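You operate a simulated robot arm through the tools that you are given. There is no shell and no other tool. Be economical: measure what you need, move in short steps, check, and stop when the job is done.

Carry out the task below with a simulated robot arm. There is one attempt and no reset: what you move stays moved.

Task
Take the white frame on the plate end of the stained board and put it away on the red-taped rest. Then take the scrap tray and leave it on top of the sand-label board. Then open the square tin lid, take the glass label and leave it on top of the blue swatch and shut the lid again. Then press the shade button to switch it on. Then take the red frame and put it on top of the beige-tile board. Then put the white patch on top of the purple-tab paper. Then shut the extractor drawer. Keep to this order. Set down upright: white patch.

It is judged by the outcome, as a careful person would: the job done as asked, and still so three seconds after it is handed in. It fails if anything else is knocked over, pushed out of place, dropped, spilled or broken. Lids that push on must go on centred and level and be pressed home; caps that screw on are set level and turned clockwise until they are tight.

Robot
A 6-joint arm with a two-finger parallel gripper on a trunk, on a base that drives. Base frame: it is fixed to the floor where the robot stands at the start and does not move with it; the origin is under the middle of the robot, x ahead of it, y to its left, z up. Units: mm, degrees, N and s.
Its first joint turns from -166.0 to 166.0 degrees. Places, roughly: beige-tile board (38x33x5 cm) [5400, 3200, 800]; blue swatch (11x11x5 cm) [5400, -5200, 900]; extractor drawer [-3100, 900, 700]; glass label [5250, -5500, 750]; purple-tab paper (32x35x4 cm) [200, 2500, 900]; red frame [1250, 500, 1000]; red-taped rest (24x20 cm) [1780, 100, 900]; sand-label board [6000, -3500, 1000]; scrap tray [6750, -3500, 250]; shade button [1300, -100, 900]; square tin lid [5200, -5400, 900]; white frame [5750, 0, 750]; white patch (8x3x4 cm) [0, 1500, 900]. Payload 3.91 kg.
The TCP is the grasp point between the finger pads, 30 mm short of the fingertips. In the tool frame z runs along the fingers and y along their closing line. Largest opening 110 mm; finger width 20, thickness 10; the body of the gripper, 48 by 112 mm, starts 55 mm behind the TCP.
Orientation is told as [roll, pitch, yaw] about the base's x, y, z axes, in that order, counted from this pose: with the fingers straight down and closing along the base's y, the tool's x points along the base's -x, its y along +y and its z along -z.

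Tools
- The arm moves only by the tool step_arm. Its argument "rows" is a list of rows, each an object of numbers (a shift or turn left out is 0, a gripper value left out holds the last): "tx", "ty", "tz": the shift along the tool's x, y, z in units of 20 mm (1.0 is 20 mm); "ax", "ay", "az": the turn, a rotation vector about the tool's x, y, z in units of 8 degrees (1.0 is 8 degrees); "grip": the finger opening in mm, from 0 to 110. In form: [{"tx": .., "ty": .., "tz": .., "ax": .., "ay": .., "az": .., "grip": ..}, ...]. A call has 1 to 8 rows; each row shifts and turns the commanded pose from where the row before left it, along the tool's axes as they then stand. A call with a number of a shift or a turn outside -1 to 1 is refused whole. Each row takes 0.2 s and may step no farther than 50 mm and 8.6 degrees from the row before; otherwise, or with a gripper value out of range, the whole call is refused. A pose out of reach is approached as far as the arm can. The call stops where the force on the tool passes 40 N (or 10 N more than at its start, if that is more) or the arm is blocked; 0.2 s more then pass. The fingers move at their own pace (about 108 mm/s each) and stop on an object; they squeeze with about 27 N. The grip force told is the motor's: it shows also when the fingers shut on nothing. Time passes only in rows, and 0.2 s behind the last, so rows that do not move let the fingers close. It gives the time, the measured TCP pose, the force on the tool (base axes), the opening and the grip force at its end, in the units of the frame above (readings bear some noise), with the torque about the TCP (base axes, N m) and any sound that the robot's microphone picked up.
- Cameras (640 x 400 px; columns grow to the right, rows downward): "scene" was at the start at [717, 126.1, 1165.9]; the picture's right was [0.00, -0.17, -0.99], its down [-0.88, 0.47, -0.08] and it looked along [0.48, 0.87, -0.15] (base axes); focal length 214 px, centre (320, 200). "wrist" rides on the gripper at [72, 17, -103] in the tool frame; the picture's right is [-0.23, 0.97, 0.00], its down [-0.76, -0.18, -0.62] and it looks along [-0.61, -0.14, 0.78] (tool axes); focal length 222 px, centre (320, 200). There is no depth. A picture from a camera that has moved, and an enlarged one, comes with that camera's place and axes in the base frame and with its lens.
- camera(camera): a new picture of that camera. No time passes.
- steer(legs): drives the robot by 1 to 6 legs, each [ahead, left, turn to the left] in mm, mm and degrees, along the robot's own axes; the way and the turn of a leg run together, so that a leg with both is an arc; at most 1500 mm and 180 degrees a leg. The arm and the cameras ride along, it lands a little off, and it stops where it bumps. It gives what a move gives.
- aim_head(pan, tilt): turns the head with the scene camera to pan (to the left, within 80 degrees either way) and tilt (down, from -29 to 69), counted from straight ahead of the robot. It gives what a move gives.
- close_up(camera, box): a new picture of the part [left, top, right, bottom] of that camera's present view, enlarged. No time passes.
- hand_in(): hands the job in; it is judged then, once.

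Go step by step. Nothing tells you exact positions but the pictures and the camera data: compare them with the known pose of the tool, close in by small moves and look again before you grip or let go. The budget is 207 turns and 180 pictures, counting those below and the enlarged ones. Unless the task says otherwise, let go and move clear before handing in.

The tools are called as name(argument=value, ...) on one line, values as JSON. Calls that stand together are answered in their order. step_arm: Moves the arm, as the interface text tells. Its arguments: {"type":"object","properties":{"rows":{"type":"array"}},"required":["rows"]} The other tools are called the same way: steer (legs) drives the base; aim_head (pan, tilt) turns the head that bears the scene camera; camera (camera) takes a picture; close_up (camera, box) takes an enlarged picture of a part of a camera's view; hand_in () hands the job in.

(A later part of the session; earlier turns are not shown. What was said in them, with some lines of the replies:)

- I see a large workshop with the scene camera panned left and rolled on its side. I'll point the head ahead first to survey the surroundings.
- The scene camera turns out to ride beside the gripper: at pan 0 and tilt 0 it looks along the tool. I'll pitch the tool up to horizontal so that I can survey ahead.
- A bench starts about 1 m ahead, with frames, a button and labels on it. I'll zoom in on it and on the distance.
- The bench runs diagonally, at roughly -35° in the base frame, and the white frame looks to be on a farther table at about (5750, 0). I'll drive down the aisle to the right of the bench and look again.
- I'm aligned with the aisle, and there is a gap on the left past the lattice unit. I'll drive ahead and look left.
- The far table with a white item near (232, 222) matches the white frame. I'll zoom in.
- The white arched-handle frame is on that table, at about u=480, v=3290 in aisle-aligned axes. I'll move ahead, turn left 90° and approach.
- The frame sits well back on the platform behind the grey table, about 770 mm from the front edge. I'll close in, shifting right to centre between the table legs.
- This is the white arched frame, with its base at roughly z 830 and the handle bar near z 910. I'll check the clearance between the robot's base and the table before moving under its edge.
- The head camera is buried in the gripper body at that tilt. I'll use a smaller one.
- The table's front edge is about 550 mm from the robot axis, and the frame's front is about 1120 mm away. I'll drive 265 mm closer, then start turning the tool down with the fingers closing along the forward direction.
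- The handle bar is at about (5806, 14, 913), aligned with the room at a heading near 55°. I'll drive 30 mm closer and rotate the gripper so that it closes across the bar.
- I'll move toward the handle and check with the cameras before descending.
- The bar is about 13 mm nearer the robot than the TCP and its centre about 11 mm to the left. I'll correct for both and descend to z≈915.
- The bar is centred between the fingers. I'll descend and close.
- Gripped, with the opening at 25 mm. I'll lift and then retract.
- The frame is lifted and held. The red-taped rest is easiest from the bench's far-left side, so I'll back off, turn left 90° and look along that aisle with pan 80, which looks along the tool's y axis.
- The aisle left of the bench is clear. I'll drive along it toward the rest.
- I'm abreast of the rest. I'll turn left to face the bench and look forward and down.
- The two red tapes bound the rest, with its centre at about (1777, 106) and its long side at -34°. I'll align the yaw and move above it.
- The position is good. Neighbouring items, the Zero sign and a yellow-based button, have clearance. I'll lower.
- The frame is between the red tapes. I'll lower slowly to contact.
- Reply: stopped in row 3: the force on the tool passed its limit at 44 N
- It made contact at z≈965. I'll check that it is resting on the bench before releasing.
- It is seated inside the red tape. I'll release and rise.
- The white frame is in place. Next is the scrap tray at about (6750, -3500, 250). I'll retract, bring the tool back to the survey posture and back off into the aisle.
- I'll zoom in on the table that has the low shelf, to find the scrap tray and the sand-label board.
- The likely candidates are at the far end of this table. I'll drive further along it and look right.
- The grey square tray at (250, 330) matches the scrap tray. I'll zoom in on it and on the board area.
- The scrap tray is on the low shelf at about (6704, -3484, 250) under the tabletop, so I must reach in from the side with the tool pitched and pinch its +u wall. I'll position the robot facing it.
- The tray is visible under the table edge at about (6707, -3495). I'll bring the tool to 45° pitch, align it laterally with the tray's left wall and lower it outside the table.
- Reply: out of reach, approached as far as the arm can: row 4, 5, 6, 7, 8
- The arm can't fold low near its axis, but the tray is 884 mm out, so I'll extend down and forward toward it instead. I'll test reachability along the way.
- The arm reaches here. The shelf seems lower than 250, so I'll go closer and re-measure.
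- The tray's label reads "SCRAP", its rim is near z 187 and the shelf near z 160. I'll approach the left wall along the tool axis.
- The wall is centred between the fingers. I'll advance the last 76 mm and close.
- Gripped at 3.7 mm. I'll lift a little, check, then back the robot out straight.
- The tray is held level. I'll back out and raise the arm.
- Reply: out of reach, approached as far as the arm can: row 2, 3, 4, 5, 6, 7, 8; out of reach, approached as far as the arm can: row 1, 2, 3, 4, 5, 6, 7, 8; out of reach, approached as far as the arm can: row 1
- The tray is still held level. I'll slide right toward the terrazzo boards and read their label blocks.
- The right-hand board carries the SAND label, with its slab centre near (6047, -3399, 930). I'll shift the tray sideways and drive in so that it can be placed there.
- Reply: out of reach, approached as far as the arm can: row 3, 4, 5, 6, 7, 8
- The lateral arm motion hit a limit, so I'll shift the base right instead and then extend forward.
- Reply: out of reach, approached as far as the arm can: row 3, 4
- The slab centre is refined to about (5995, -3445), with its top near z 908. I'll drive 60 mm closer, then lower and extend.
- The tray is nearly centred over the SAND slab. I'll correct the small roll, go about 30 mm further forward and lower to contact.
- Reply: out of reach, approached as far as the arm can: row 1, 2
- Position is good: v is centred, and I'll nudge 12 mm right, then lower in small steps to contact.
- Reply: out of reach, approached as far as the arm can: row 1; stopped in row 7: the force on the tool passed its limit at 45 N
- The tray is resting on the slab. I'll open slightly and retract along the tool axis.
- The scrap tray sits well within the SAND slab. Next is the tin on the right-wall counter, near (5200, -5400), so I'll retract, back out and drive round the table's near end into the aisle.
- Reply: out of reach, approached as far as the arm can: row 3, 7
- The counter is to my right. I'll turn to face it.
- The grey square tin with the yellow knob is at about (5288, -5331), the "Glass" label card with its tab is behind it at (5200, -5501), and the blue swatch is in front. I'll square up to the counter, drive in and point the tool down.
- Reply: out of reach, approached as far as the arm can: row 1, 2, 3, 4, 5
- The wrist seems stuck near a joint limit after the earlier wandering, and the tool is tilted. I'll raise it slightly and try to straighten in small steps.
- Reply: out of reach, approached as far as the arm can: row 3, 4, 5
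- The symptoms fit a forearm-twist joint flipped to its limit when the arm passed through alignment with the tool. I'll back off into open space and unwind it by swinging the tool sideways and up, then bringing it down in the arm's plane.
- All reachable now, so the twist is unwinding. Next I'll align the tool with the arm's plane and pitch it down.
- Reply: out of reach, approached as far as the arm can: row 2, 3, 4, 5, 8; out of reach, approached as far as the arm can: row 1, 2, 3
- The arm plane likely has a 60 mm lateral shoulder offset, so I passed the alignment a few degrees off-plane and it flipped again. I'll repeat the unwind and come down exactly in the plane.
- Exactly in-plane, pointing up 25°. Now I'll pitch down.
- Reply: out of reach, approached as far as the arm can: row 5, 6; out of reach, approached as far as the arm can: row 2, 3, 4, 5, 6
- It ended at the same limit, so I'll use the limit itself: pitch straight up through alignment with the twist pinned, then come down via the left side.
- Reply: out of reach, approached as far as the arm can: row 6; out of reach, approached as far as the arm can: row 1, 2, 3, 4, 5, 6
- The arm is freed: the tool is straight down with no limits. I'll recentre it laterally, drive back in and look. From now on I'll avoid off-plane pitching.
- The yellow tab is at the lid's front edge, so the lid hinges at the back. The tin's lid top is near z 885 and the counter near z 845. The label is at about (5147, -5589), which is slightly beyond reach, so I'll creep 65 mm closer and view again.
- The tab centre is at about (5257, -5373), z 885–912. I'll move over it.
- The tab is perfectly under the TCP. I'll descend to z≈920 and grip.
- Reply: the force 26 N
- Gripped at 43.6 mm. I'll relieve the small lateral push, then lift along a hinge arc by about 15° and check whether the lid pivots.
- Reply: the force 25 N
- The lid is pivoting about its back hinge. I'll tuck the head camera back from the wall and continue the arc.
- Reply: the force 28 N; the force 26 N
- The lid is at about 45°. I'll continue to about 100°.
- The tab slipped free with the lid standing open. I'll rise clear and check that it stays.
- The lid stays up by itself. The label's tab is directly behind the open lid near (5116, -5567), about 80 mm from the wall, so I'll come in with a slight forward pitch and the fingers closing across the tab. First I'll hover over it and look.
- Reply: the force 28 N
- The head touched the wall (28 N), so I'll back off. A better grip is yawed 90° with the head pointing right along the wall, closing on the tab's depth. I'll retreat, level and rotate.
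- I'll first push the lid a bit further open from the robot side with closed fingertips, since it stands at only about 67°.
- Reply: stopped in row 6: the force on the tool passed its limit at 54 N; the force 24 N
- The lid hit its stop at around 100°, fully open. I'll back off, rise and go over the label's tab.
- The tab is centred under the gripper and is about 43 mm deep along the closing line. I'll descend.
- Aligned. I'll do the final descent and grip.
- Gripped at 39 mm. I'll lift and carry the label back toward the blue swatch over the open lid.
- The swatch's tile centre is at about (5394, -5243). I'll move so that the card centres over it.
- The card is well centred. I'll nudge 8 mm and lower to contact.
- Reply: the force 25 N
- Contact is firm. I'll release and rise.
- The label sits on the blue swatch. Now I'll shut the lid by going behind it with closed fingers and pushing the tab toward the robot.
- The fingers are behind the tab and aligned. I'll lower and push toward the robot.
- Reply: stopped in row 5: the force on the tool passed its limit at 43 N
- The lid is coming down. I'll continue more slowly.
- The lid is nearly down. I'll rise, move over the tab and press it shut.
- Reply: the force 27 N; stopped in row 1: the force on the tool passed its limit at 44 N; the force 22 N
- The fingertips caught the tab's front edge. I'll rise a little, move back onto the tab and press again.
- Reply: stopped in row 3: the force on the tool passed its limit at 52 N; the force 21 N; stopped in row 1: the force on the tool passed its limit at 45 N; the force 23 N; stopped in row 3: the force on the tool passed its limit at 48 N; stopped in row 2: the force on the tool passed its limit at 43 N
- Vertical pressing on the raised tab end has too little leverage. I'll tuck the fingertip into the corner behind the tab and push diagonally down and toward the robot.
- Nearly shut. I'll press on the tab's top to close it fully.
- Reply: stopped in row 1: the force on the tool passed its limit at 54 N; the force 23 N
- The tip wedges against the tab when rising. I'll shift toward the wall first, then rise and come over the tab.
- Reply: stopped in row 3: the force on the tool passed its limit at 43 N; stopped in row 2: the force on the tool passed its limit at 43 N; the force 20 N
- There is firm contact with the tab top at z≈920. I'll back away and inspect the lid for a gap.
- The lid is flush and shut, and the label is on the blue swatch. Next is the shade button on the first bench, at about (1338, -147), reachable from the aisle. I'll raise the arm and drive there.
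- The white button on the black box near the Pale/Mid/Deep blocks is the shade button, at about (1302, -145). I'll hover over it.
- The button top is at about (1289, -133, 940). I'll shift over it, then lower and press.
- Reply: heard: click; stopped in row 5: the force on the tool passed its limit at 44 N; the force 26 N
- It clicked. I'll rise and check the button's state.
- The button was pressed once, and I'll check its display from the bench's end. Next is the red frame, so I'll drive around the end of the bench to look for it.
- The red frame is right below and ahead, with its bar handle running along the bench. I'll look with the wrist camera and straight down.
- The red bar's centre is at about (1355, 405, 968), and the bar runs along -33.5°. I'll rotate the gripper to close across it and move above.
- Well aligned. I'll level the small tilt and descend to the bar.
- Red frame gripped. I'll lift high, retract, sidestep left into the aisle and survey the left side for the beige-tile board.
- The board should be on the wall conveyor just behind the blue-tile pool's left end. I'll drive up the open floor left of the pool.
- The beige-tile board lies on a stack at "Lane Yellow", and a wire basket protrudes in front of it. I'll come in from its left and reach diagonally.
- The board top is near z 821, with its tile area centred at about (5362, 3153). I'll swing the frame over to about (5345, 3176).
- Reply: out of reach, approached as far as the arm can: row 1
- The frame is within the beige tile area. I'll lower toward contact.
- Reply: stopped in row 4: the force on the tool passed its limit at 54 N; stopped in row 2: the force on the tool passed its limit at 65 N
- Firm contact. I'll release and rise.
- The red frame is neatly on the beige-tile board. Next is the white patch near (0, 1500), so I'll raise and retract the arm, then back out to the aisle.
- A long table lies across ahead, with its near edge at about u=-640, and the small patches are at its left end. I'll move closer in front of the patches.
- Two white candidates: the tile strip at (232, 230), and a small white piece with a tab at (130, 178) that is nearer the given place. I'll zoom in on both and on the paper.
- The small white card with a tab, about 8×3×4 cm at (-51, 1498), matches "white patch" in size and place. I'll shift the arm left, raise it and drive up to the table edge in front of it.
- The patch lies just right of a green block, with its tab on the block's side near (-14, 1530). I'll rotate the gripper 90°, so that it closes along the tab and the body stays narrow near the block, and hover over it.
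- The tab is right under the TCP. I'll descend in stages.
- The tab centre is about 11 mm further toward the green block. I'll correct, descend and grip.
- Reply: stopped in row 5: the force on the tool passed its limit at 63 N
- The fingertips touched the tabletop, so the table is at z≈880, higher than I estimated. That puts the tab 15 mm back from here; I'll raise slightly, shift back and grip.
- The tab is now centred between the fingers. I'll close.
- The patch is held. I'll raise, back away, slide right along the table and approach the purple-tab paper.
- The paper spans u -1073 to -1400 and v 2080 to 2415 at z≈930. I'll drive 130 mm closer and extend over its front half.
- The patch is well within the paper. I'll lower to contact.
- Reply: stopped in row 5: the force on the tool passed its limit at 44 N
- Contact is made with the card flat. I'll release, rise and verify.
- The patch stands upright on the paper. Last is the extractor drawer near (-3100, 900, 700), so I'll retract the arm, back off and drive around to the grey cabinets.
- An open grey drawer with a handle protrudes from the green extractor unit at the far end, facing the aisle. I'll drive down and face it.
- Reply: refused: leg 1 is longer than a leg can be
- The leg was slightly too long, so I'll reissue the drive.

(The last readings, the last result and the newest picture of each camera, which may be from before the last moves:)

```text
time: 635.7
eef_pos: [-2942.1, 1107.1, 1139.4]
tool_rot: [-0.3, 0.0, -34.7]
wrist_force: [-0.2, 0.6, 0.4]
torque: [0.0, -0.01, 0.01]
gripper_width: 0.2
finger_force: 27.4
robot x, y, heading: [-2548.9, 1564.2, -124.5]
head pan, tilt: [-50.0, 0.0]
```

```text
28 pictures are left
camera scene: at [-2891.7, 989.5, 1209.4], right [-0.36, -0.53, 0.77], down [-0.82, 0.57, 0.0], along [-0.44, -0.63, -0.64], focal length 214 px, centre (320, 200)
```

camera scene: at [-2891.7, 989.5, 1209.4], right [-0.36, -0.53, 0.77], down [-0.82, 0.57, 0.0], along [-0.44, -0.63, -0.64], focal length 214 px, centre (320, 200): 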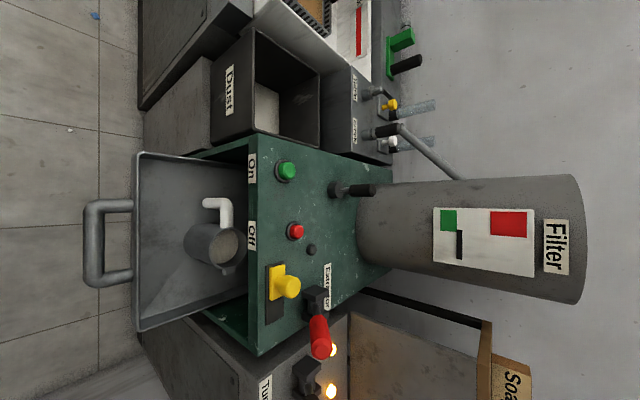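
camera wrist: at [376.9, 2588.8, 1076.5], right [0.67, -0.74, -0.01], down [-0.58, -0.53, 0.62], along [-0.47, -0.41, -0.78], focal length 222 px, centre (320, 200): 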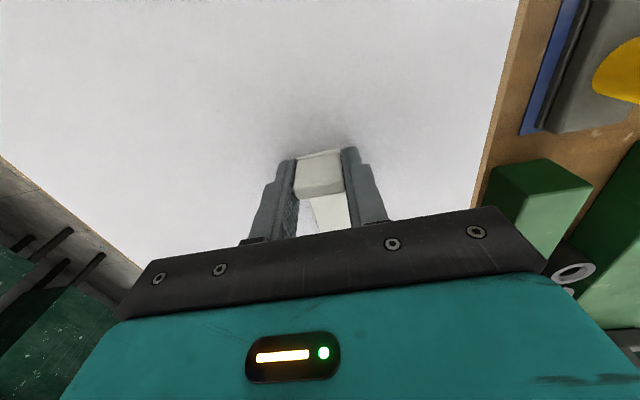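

The extractor's drawer is open about 130 mm, with a mug inside and a handle in front near (u -3020, v -856, z≈650). I'll open the gripper so that the front finger leads, and lower in front of the handle.

step_arm(rows=[{"tx": -0.75, "grip": 90}, {"tx": -0.75}, {"tz": 1}, {"tz": 1}, {"tz": 1}, {"tz": 1}, {"tz": 1}, {"tz": 1}])

step_arm(rows=[{"tz": 1}, {"tz": 1}, {"tz": 1}, {"tz": 1}, {"tz": 1}, {"tz": 1}, {"tz": 1}, {"tz": 1}])

step_arm(rows=[{"tz": 1}, {"tz": 1}, {"tz": 1}, {"tz": 1}, {"tz": 1}, {"tz": 1}])

camera(camera="wrist")

camera(camera="scene")

```text
time: 637.5
eef_pos: [-2917.4, 1091.1, 1018.2]
tool_rot: [-0.3, 0.1, -34.7]
wrist_force: [0.4, 0.3, 0.0]
torque: [-0.01, 0.01, 0.0]
gripper_width: 90.2
finger_force: 0.1
robot x, y, heading: [-2551.2, 1563.1, -124.5]
head pan, tilt: [-50.0, 0.0]
```

```text
time: 639.3
eef_pos: [-2918.4, 1089.6, 859.0]
tool_rot: [-0.3, -0.1, -34.6]
wrist_force: [-0.6, 0.3, 0.0]
torque: [0.03, 0.0, -0.04]
gripper_width: 90.1
finger_force: 0.1
robot x, y, heading: [-2546.3, 1561.5, -124.5]
head pan, tilt: [-50.0, 0.0]
```

```text
time: 640.7
eef_pos: [-2917.4, 1089.5, 738.8]
tool_rot: [-0.3, 0.1, -34.7]
wrist_force: [0.6, 0.2, -0.3]
torque: [-0.02, -0.01, 0.01]
gripper_width: 90.0
finger_force: 0.0
robot x, y, heading: [-2552.1, 1565.7, -124.5]
head pan, tilt: [-50.0, 0.0]
```

```text
27 pictures are left
camera wrist: at [-2968.9, 1144.5, 843.0], right [0.74, 0.67, -0.01], down [0.53, -0.58, 0.62], along [0.42, -0.46, -0.78], focal length 222 px, centre (320, 200)
```

wrist: 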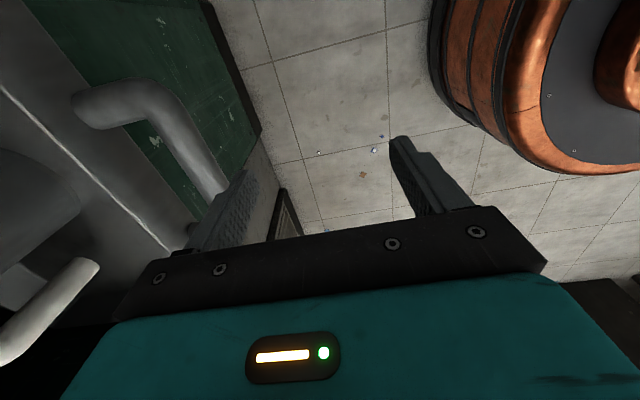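

```text
26 pictures are left
camera scene: at [-2868.1, 970.7, 809.2], right [-0.36, -0.53, 0.77], down [-0.82, 0.57, 0.0], along [-0.44, -0.63, -0.64], focal length 214 px, centre (320, 200)
```

scene: 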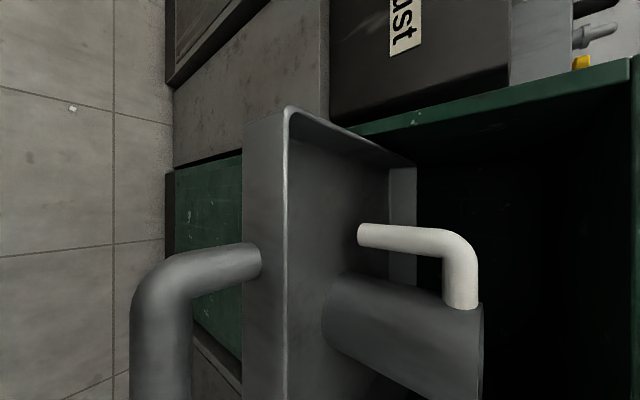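

The handle bar is at z≈690, v≈-854, and the panel behind it spans z 678–721. I'll lower 38 mm and push it closed gently.

step_arm(rows=[{"tz": 1}, {"tz": 0.9}, {"ty": -0.6}, {"ty": -0.6}, {"ty": -0.5}, {"ty": -0.5}, {"ty": -0.5}])

camera(camera="scene")

```text
time: 642.3
eef_pos: [-2949.5, 1044.6, 700.6]
tool_rot: [-0.3, 0.0, -34.7]
wrist_force: [1.0, 0.4, -0.7]
torque: [0.04, -0.02, 0.02]
gripper_width: 89.6
finger_force: 0.1
robot x, y, heading: [-2548.1, 1556.1, -124.2]
head pan, tilt: [-50.0, 0.0]
```

```text
25 pictures are left
camera scene: at [-2899.1, 925.9, 771.5], right [-0.36, -0.53, 0.77], down [-0.82, 0.57, 0.0], along [-0.44, -0.63, -0.64], focal length 214 px, centre (320, 200)
```

scene: 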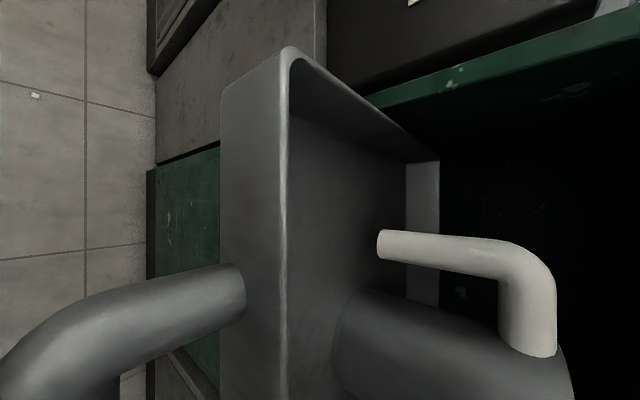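

The drawer appears to be sliding easily. I'll continue pushing.

step_arm(rows=[{"ty": -0.6}, {"ty": -0.6}, {"ty": -0.6}, {"ty": -0.6}, {"ty": -0.6}, {"ty": -0.6}, {"ty": -0.5}, {"ty": -0.4}])

camera(camera="scene")

camera(camera="wrist")

```text
time: 644.1
eef_pos: [-3001.1, 970.4, 701.9]
tool_rot: [-0.3, 0.0, -34.5]
wrist_force: [1.1, 0.2, -0.1]
torque: [0.0, -0.03, 0.03]
gripper_width: 89.6
finger_force: 0.1
robot x, y, heading: [-2550.8, 1563.4, -124.7]
head pan, tilt: [-50.0, 0.0]
```

```text
24 pictures are left
camera scene: at [-2950.0, 852.0, 772.1], right [-0.36, -0.53, 0.77], down [-0.82, 0.57, 0.0], along [-0.44, -0.63, -0.64], focal length 214 px, centre (320, 200)
```

scene: 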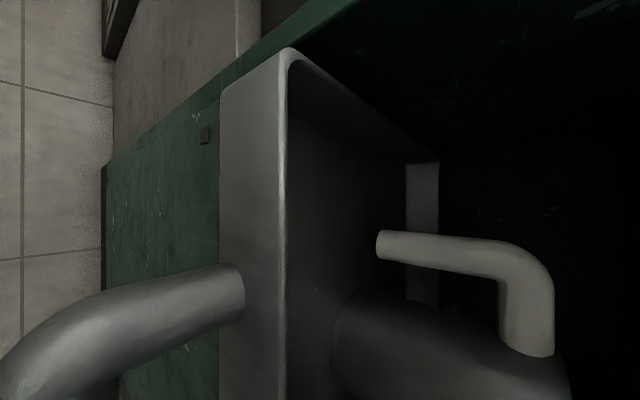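

```text
23 pictures are left
camera wrist: at [-3050.9, 1025.8, 805.9], right [0.74, 0.67, -0.01], down [0.53, -0.58, 0.62], along [0.42, -0.46, -0.78], focal length 222 px, centre (320, 200)
```

wrist: 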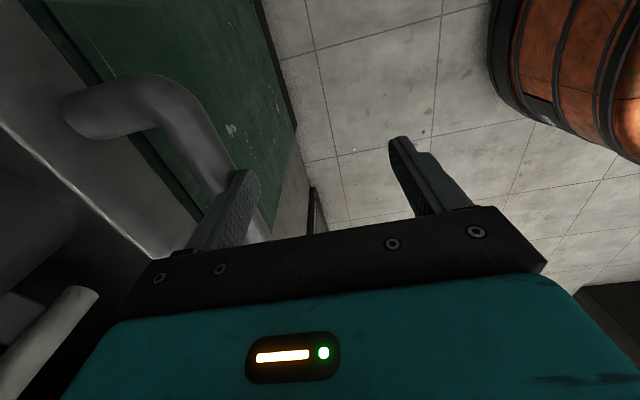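

The drawer is sliding in. I'll swing the head back out of the way and push until it seats.

aim_head(pan=30, tilt=0)

step_arm(rows=[{"ty": -0.5}, {"ty": -0.5}, {"ty": -0.5}, {"ty": -0.5}, {"ty": -0.4}, {"ty": -0.4}, {"ty": -0.4}, {"ty": -0.4}])

camera(camera="wrist")

```text
time: 645.6
eef_pos: [-3000.3, 970.8, 701.2]
tool_rot: [-0.3, 0.0, -34.6]
wrist_force: [0.1, -0.6, -0.2]
torque: [0.0, 0.0, -0.01]
gripper_width: 89.9
finger_force: 0.2
robot x, y, heading: [-2553.0, 1562.6, -124.5]
head pan, tilt: [30.0, 0.0]
```

```text
time: 646.5
eef_pos: [-3014.2, 949.4, 701.1]
tool_rot: [0.1, -0.1, -34.5]
wrist_force: [19.6, 29.4, 12.5]
torque: [0.16, -0.11, 0.1]
gripper_width: 72.6
finger_force: 0.0
robot x, y, heading: [-2546.7, 1563.0, -124.5]
head pan, tilt: [30.0, 0.0]
stopped in row 4: the force on the tool passed its limit at 45 N (the readings are from after the stop); the commanded pose is now the measured one
```

```text
22 pictures are left
camera wrist: at [-3065.9, 1004.7, 806.4], right [0.74, 0.67, 0.0], down [0.53, -0.58, 0.62], along [0.42, -0.46, -0.78], focal length 222 px, centre (320, 200)
```

wrist: 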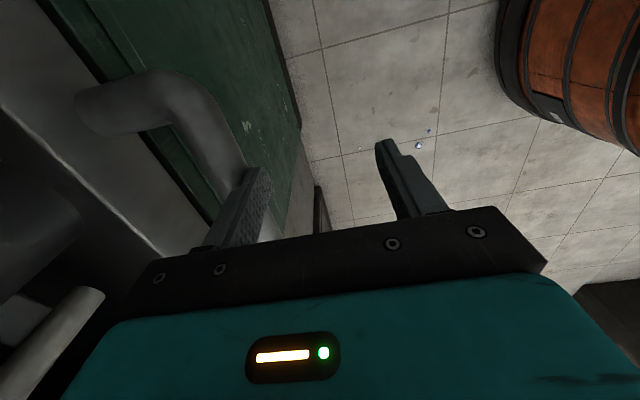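

There is firm resistance at the expected closed position. I'll back off and inspect.

step_arm(rows=[{"ty": 1}, {"ty": 1, "grip": 90}, {"ty": 1}, {"tz": -1}, {"tz": -1}, {"tz": -1}, {"tz": -1}, {"tz": -1}])

step_arm(rows=[{"tz": -1}, {"tz": -1}, {"tz": -1}, {"tz": -1}, {"tz": -1}, {"tz": -1}, {"tz": -1}, {"tz": -1}])

aim_head(pan=-50, tilt=0)

camera(camera="scene")

```text
time: 648.3
eef_pos: [-2982.3, 998.1, 800.8]
tool_rot: [0.0, -0.1, -34.7]
wrist_force: [0.0, 0.3, -0.1]
torque: [0.01, 0.01, 0.02]
gripper_width: 90.0
finger_force: 0.1
robot x, y, heading: [-2550.3, 1569.3, -124.5]
head pan, tilt: [30.0, 0.0]
```

```text
time: 650.1
eef_pos: [-2982.2, 999.0, 961.2]
tool_rot: [0.1, 0.1, -34.7]
wrist_force: [-0.5, -0.3, 0.1]
torque: [0.0, 0.02, -0.01]
gripper_width: 90.0
finger_force: 0.0
robot x, y, heading: [-2549.7, 1563.9, -124.3]
head pan, tilt: [30.0, 0.0]
```

```text
time: 651.6
eef_pos: [-2982.5, 998.0, 961.1]
tool_rot: [0.0, 0.0, -34.7]
wrist_force: [0.3, -0.6, -0.1]
torque: [0.03, -0.04, 0.02]
gripper_width: 90.2
finger_force: 0.0
robot x, y, heading: [-2552.1, 1561.2, -124.4]
head pan, tilt: [-50.0, 0.0]
```

```text
21 pictures are left
camera scene: at [-2932.3, 878.8, 1031.1], right [-0.37, -0.53, 0.77], down [-0.82, 0.57, 0.0], along [-0.44, -0.63, -0.64], focal length 214 px, centre (320, 200)
```

scene: 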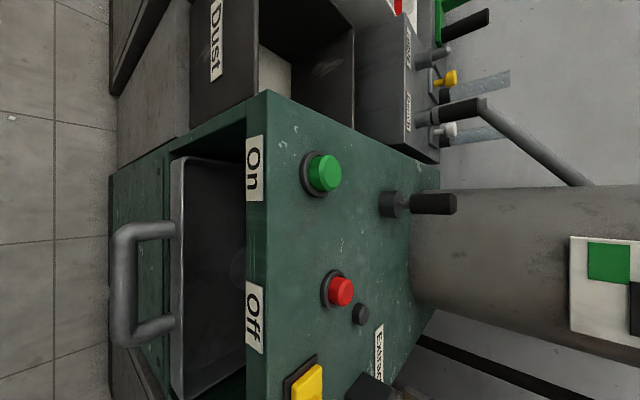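

close_up(camera="scene", box=[100, 120, 280, 400])

```text
1.43 times, centred on (190, 260) of scene
camera zoom: at [-2932.3, 878.8, 1031.1], right [-0.37, -0.53, 0.77], down [-0.82, 0.57, 0.0], along [-0.44, -0.63, -0.64], focal length 306 px, centre (506, 114)
```

zoom: 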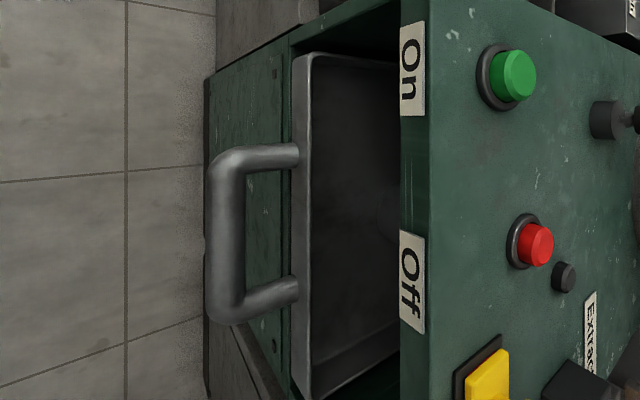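

It looks flush. To be certain it is home, I'll give one more firm push on the handle with closed fingers.

aim_head(pan=30, tilt=0)

step_arm(rows=[{"grip": 0, "ty": 0.5}, {"tz": 1}, {"tz": 1}, {"tz": 1}, {"tz": 1}, {"tz": 1}, {"tz": 1}, {"tz": 1}])

step_arm(rows=[{"tz": 1}, {"tz": 1}, {"tz": 1}, {"tz": 1}, {"tz": 1}, {"tz": 1}])

step_arm(rows=[{"ty": -0.8}, {"ty": -0.8}, {"ty": -0.8}, {"ty": -0.6}, {"ty": -0.4}, {"ty": -0.3}, {"ty": -0.3}, {"ty": -0.3}])

step_arm(rows=[{"ty": -0.3}, {"ty": -0.3}, {"ty": -0.3}, {"ty": -0.2}, {"ty": -0.2}, {"ty": -0.2}])

```text
time: 653.2
eef_pos: [-2981.9, 997.9, 961.2]
tool_rot: [0.1, 0.0, -34.7]
wrist_force: [0.4, 0.4, -0.3]
torque: [0.0, -0.03, 0.0]
gripper_width: 90.1
finger_force: 0.2
robot x, y, heading: [-2551.0, 1562.2, -124.3]
head pan, tilt: [30.0, 0.0]
```

```text
time: 655.0
eef_pos: [-2976.6, 1006.1, 819.8]
tool_rot: [-0.1, -0.1, -34.6]
wrist_force: [-0.4, 0.2, -0.1]
torque: [0.0, -0.02, 0.03]
gripper_width: 0.0
finger_force: 27.0
robot x, y, heading: [-2549.7, 1564.9, -124.1]
head pan, tilt: [30.0, 0.0]
```

```text
time: 656.4
eef_pos: [-2976.5, 1006.1, 701.5]
tool_rot: [0.0, 0.1, -34.6]
wrist_force: [-0.4, -0.5, 0.1]
torque: [0.04, 0.01, -0.01]
gripper_width: 0.1
finger_force: 27.2
robot x, y, heading: [-2549.4, 1566.3, -124.4]
head pan, tilt: [30.0, 0.0]
```

```text
time: 658.2
eef_pos: [-3024.8, 935.2, 700.1]
tool_rot: [0.0, 0.0, -34.5]
wrist_force: [0.4, -0.2, -0.1]
torque: [0.0, 0.03, 0.0]
gripper_width: 0.0
finger_force: 27.6
robot x, y, heading: [-2545.7, 1561.9, -124.4]
head pan, tilt: [30.0, 0.0]
```

```text
time: 659.2
eef_pos: [-3036.8, 920.4, 701.5]
tool_rot: [0.4, 0.0, -34.6]
wrist_force: [8.3, 12.7, 7.2]
torque: [0.2, -0.14, 0.07]
gripper_width: 0.1
finger_force: 26.5
robot x, y, heading: [-2551.8, 1562.0, -124.5]
head pan, tilt: [30.0, 0.0]
stopped in row 5: the force on the tool passed its limit at 48 N (the readings are from after the stop); the commanded pose is now the measured one
```

The stop is in the identical place, so the drawer is fully shut. I'll retreat and, before handing in, drive back to check the shade display.

step_arm(rows=[{"ty": 1}, {"ty": 1}, {"ty": 1}, {"ty": 1}, {"ty": 1}, {"ty": 1}, {"tz": -1}, {"tz": -1}])

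step_arm(rows=[{"tz": -1}, {"tz": -1}, {"tz": -1}, {"tz": -1}, {"tz": -1}, {"tz": -1}, {"tz": -1}, {"tz": -1}])

step_arm(rows=[{"tz": -1}, {"tz": -1}, {"tz": -1}, {"tz": -1}, {"tz": -1}, {"tz": -1}, {"tz": -1}, {"tz": -1}])

steer(legs=[[0, 900, 0], [0, 0, 90], [1500, 0, 0], [300, 0, 0]])

aim_head(pan=-75, tilt=0)

camera(camera="scene")

```text
time: 661.0
eef_pos: [-2967.9, 1018.1, 740.3]
tool_rot: [0.4, 0.1, -34.7]
wrist_force: [-0.1, -0.6, -0.3]
torque: [0.05, 0.0, -0.03]
gripper_width: 0.1
finger_force: 27.4
robot x, y, heading: [-2548.5, 1565.1, -124.4]
head pan, tilt: [30.0, 0.0]
```

```text
time: 662.8
eef_pos: [-2968.2, 1015.9, 901.4]
tool_rot: [0.5, 0.0, -34.7]
wrist_force: [-0.1, -0.4, -0.8]
torque: [0.0, 0.01, -0.02]
gripper_width: 0.1
finger_force: 26.9
robot x, y, heading: [-2548.3, 1564.8, -124.3]
head pan, tilt: [30.0, 0.0]
```

```text
time: 664.6
eef_pos: [-2969.8, 1016.3, 1060.4]
tool_rot: [0.4, 0.0, -34.7]
wrist_force: [0.2, 0.4, 0.3]
torque: [0.02, 0.04, 0.02]
gripper_width: 0.0
finger_force: 26.9
robot x, y, heading: [-2547.5, 1565.0, -124.6]
head pan, tilt: [30.0, 0.0]
```

```text
time: 681.9
eef_pos: [236.9, -382.9, 1061.7]
tool_rot: [0.4, -0.1, 55.5]
wrist_force: [-0.2, 0.0, 0.3]
torque: [-0.03, 0.02, 0.01]
gripper_width: 0.1
finger_force: 26.8
robot x, y, heading: [-310.5, 37.8, -34.4]
head pan, tilt: [30.0, 0.0]
```

```text
time: 683.7
eef_pos: [236.4, -382.9, 1060.9]
tool_rot: [0.4, 0.0, 55.3]
wrist_force: [-0.1, -0.1, -0.3]
torque: [0.03, 0.0, 0.01]
gripper_width: 0.0
finger_force: 26.8
robot x, y, heading: [-311.1, 33.7, -34.3]
head pan, tilt: [-75.0, 0.0]
```

```text
19 pictures are left
camera scene: at [369.8, -342.1, 1165.3], right [0.22, -0.15, 0.96], down [-0.57, -0.82, 0.0], along [0.79, -0.55, -0.27], focal length 214 px, centre (320, 200)
```

scene: 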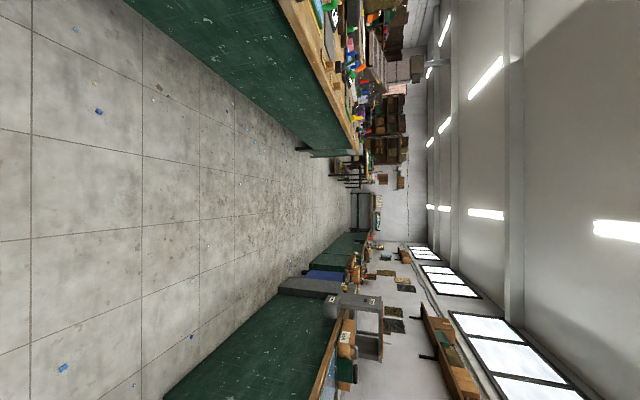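

steer(legs=[[0, 0, 42]])

camera(camera="scene")

```text
time: 686.1
eef_pos: [376.6, 93.9, 1060.9]
tool_rot: [0.3, 0.0, 97.6]
wrist_force: [0.6, 1.2, 0.2]
torque: [-0.02, 0.03, -0.01]
gripper_width: 0.0
finger_force: 27.6
robot x, y, heading: [-306.6, 38.3, 7.8]
head pan, tilt: [-75.0, 0.0]
```

```text
18 pictures are left
camera scene: at [447.0, 214.6, 1165.3], right [0.26, 0.04, 0.96], down [0.13, -0.99, 0.0], along [0.96, 0.13, -0.27], focal length 214 px, centre (320, 200)
```

scene: 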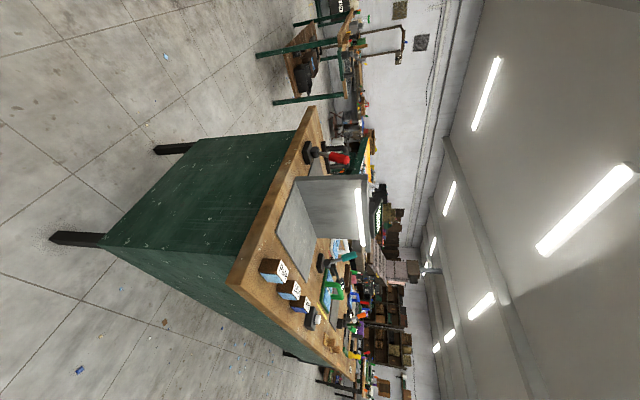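

close_up(camera="scene", box=[270, 160, 410, 270])

```text
3.64 times, centred on (340, 215) of scene
camera zoom: at [447.0, 214.6, 1165.3], right [0.26, 0.04, 0.96], down [0.13, -0.99, 0.0], along [0.96, 0.13, -0.27], focal length 780 px, centre (247, 146)
```

zoom: 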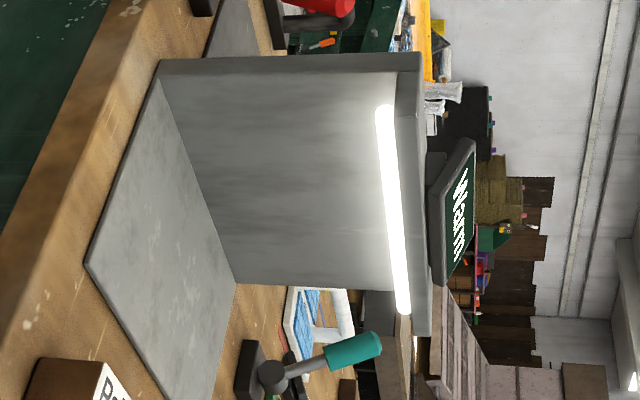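

The booth's light is now lit and its sign reads "Warm" where it read "Off" before, so the shade is switched on. Everything else is placed and the arm is clear, so I'm handing in.

hand_in()

```text
The job is handed in.
```

I completed all seven steps in the order you gave and handed the job in; no verdict came back.

- **White frame:** it is on the red-taped rest, inside the red tape.
- **Scrap tray:** it is on the slab with the SAND labels.
- **Square tin and glass label:** I opened the tin, put the label on the blue swatch and shut the lid, which looked flush in the last close-up.
- **Shade button:** I pressed it once. The booth light came on and its sign changed.
- **Red frame:** it is on the beige-tile board.
- **White patch:** it stands upright on the purple-tab paper. There was also a white tile strip nearby. I took the small white card with a tab because its size and place matched yours.
- **Extractor drawer:** it is pushed fully shut; a second push stopped at the same point.

The robot's head touched the wall briefly while I reached for the glass label. I saw nothing knocked over or moved.
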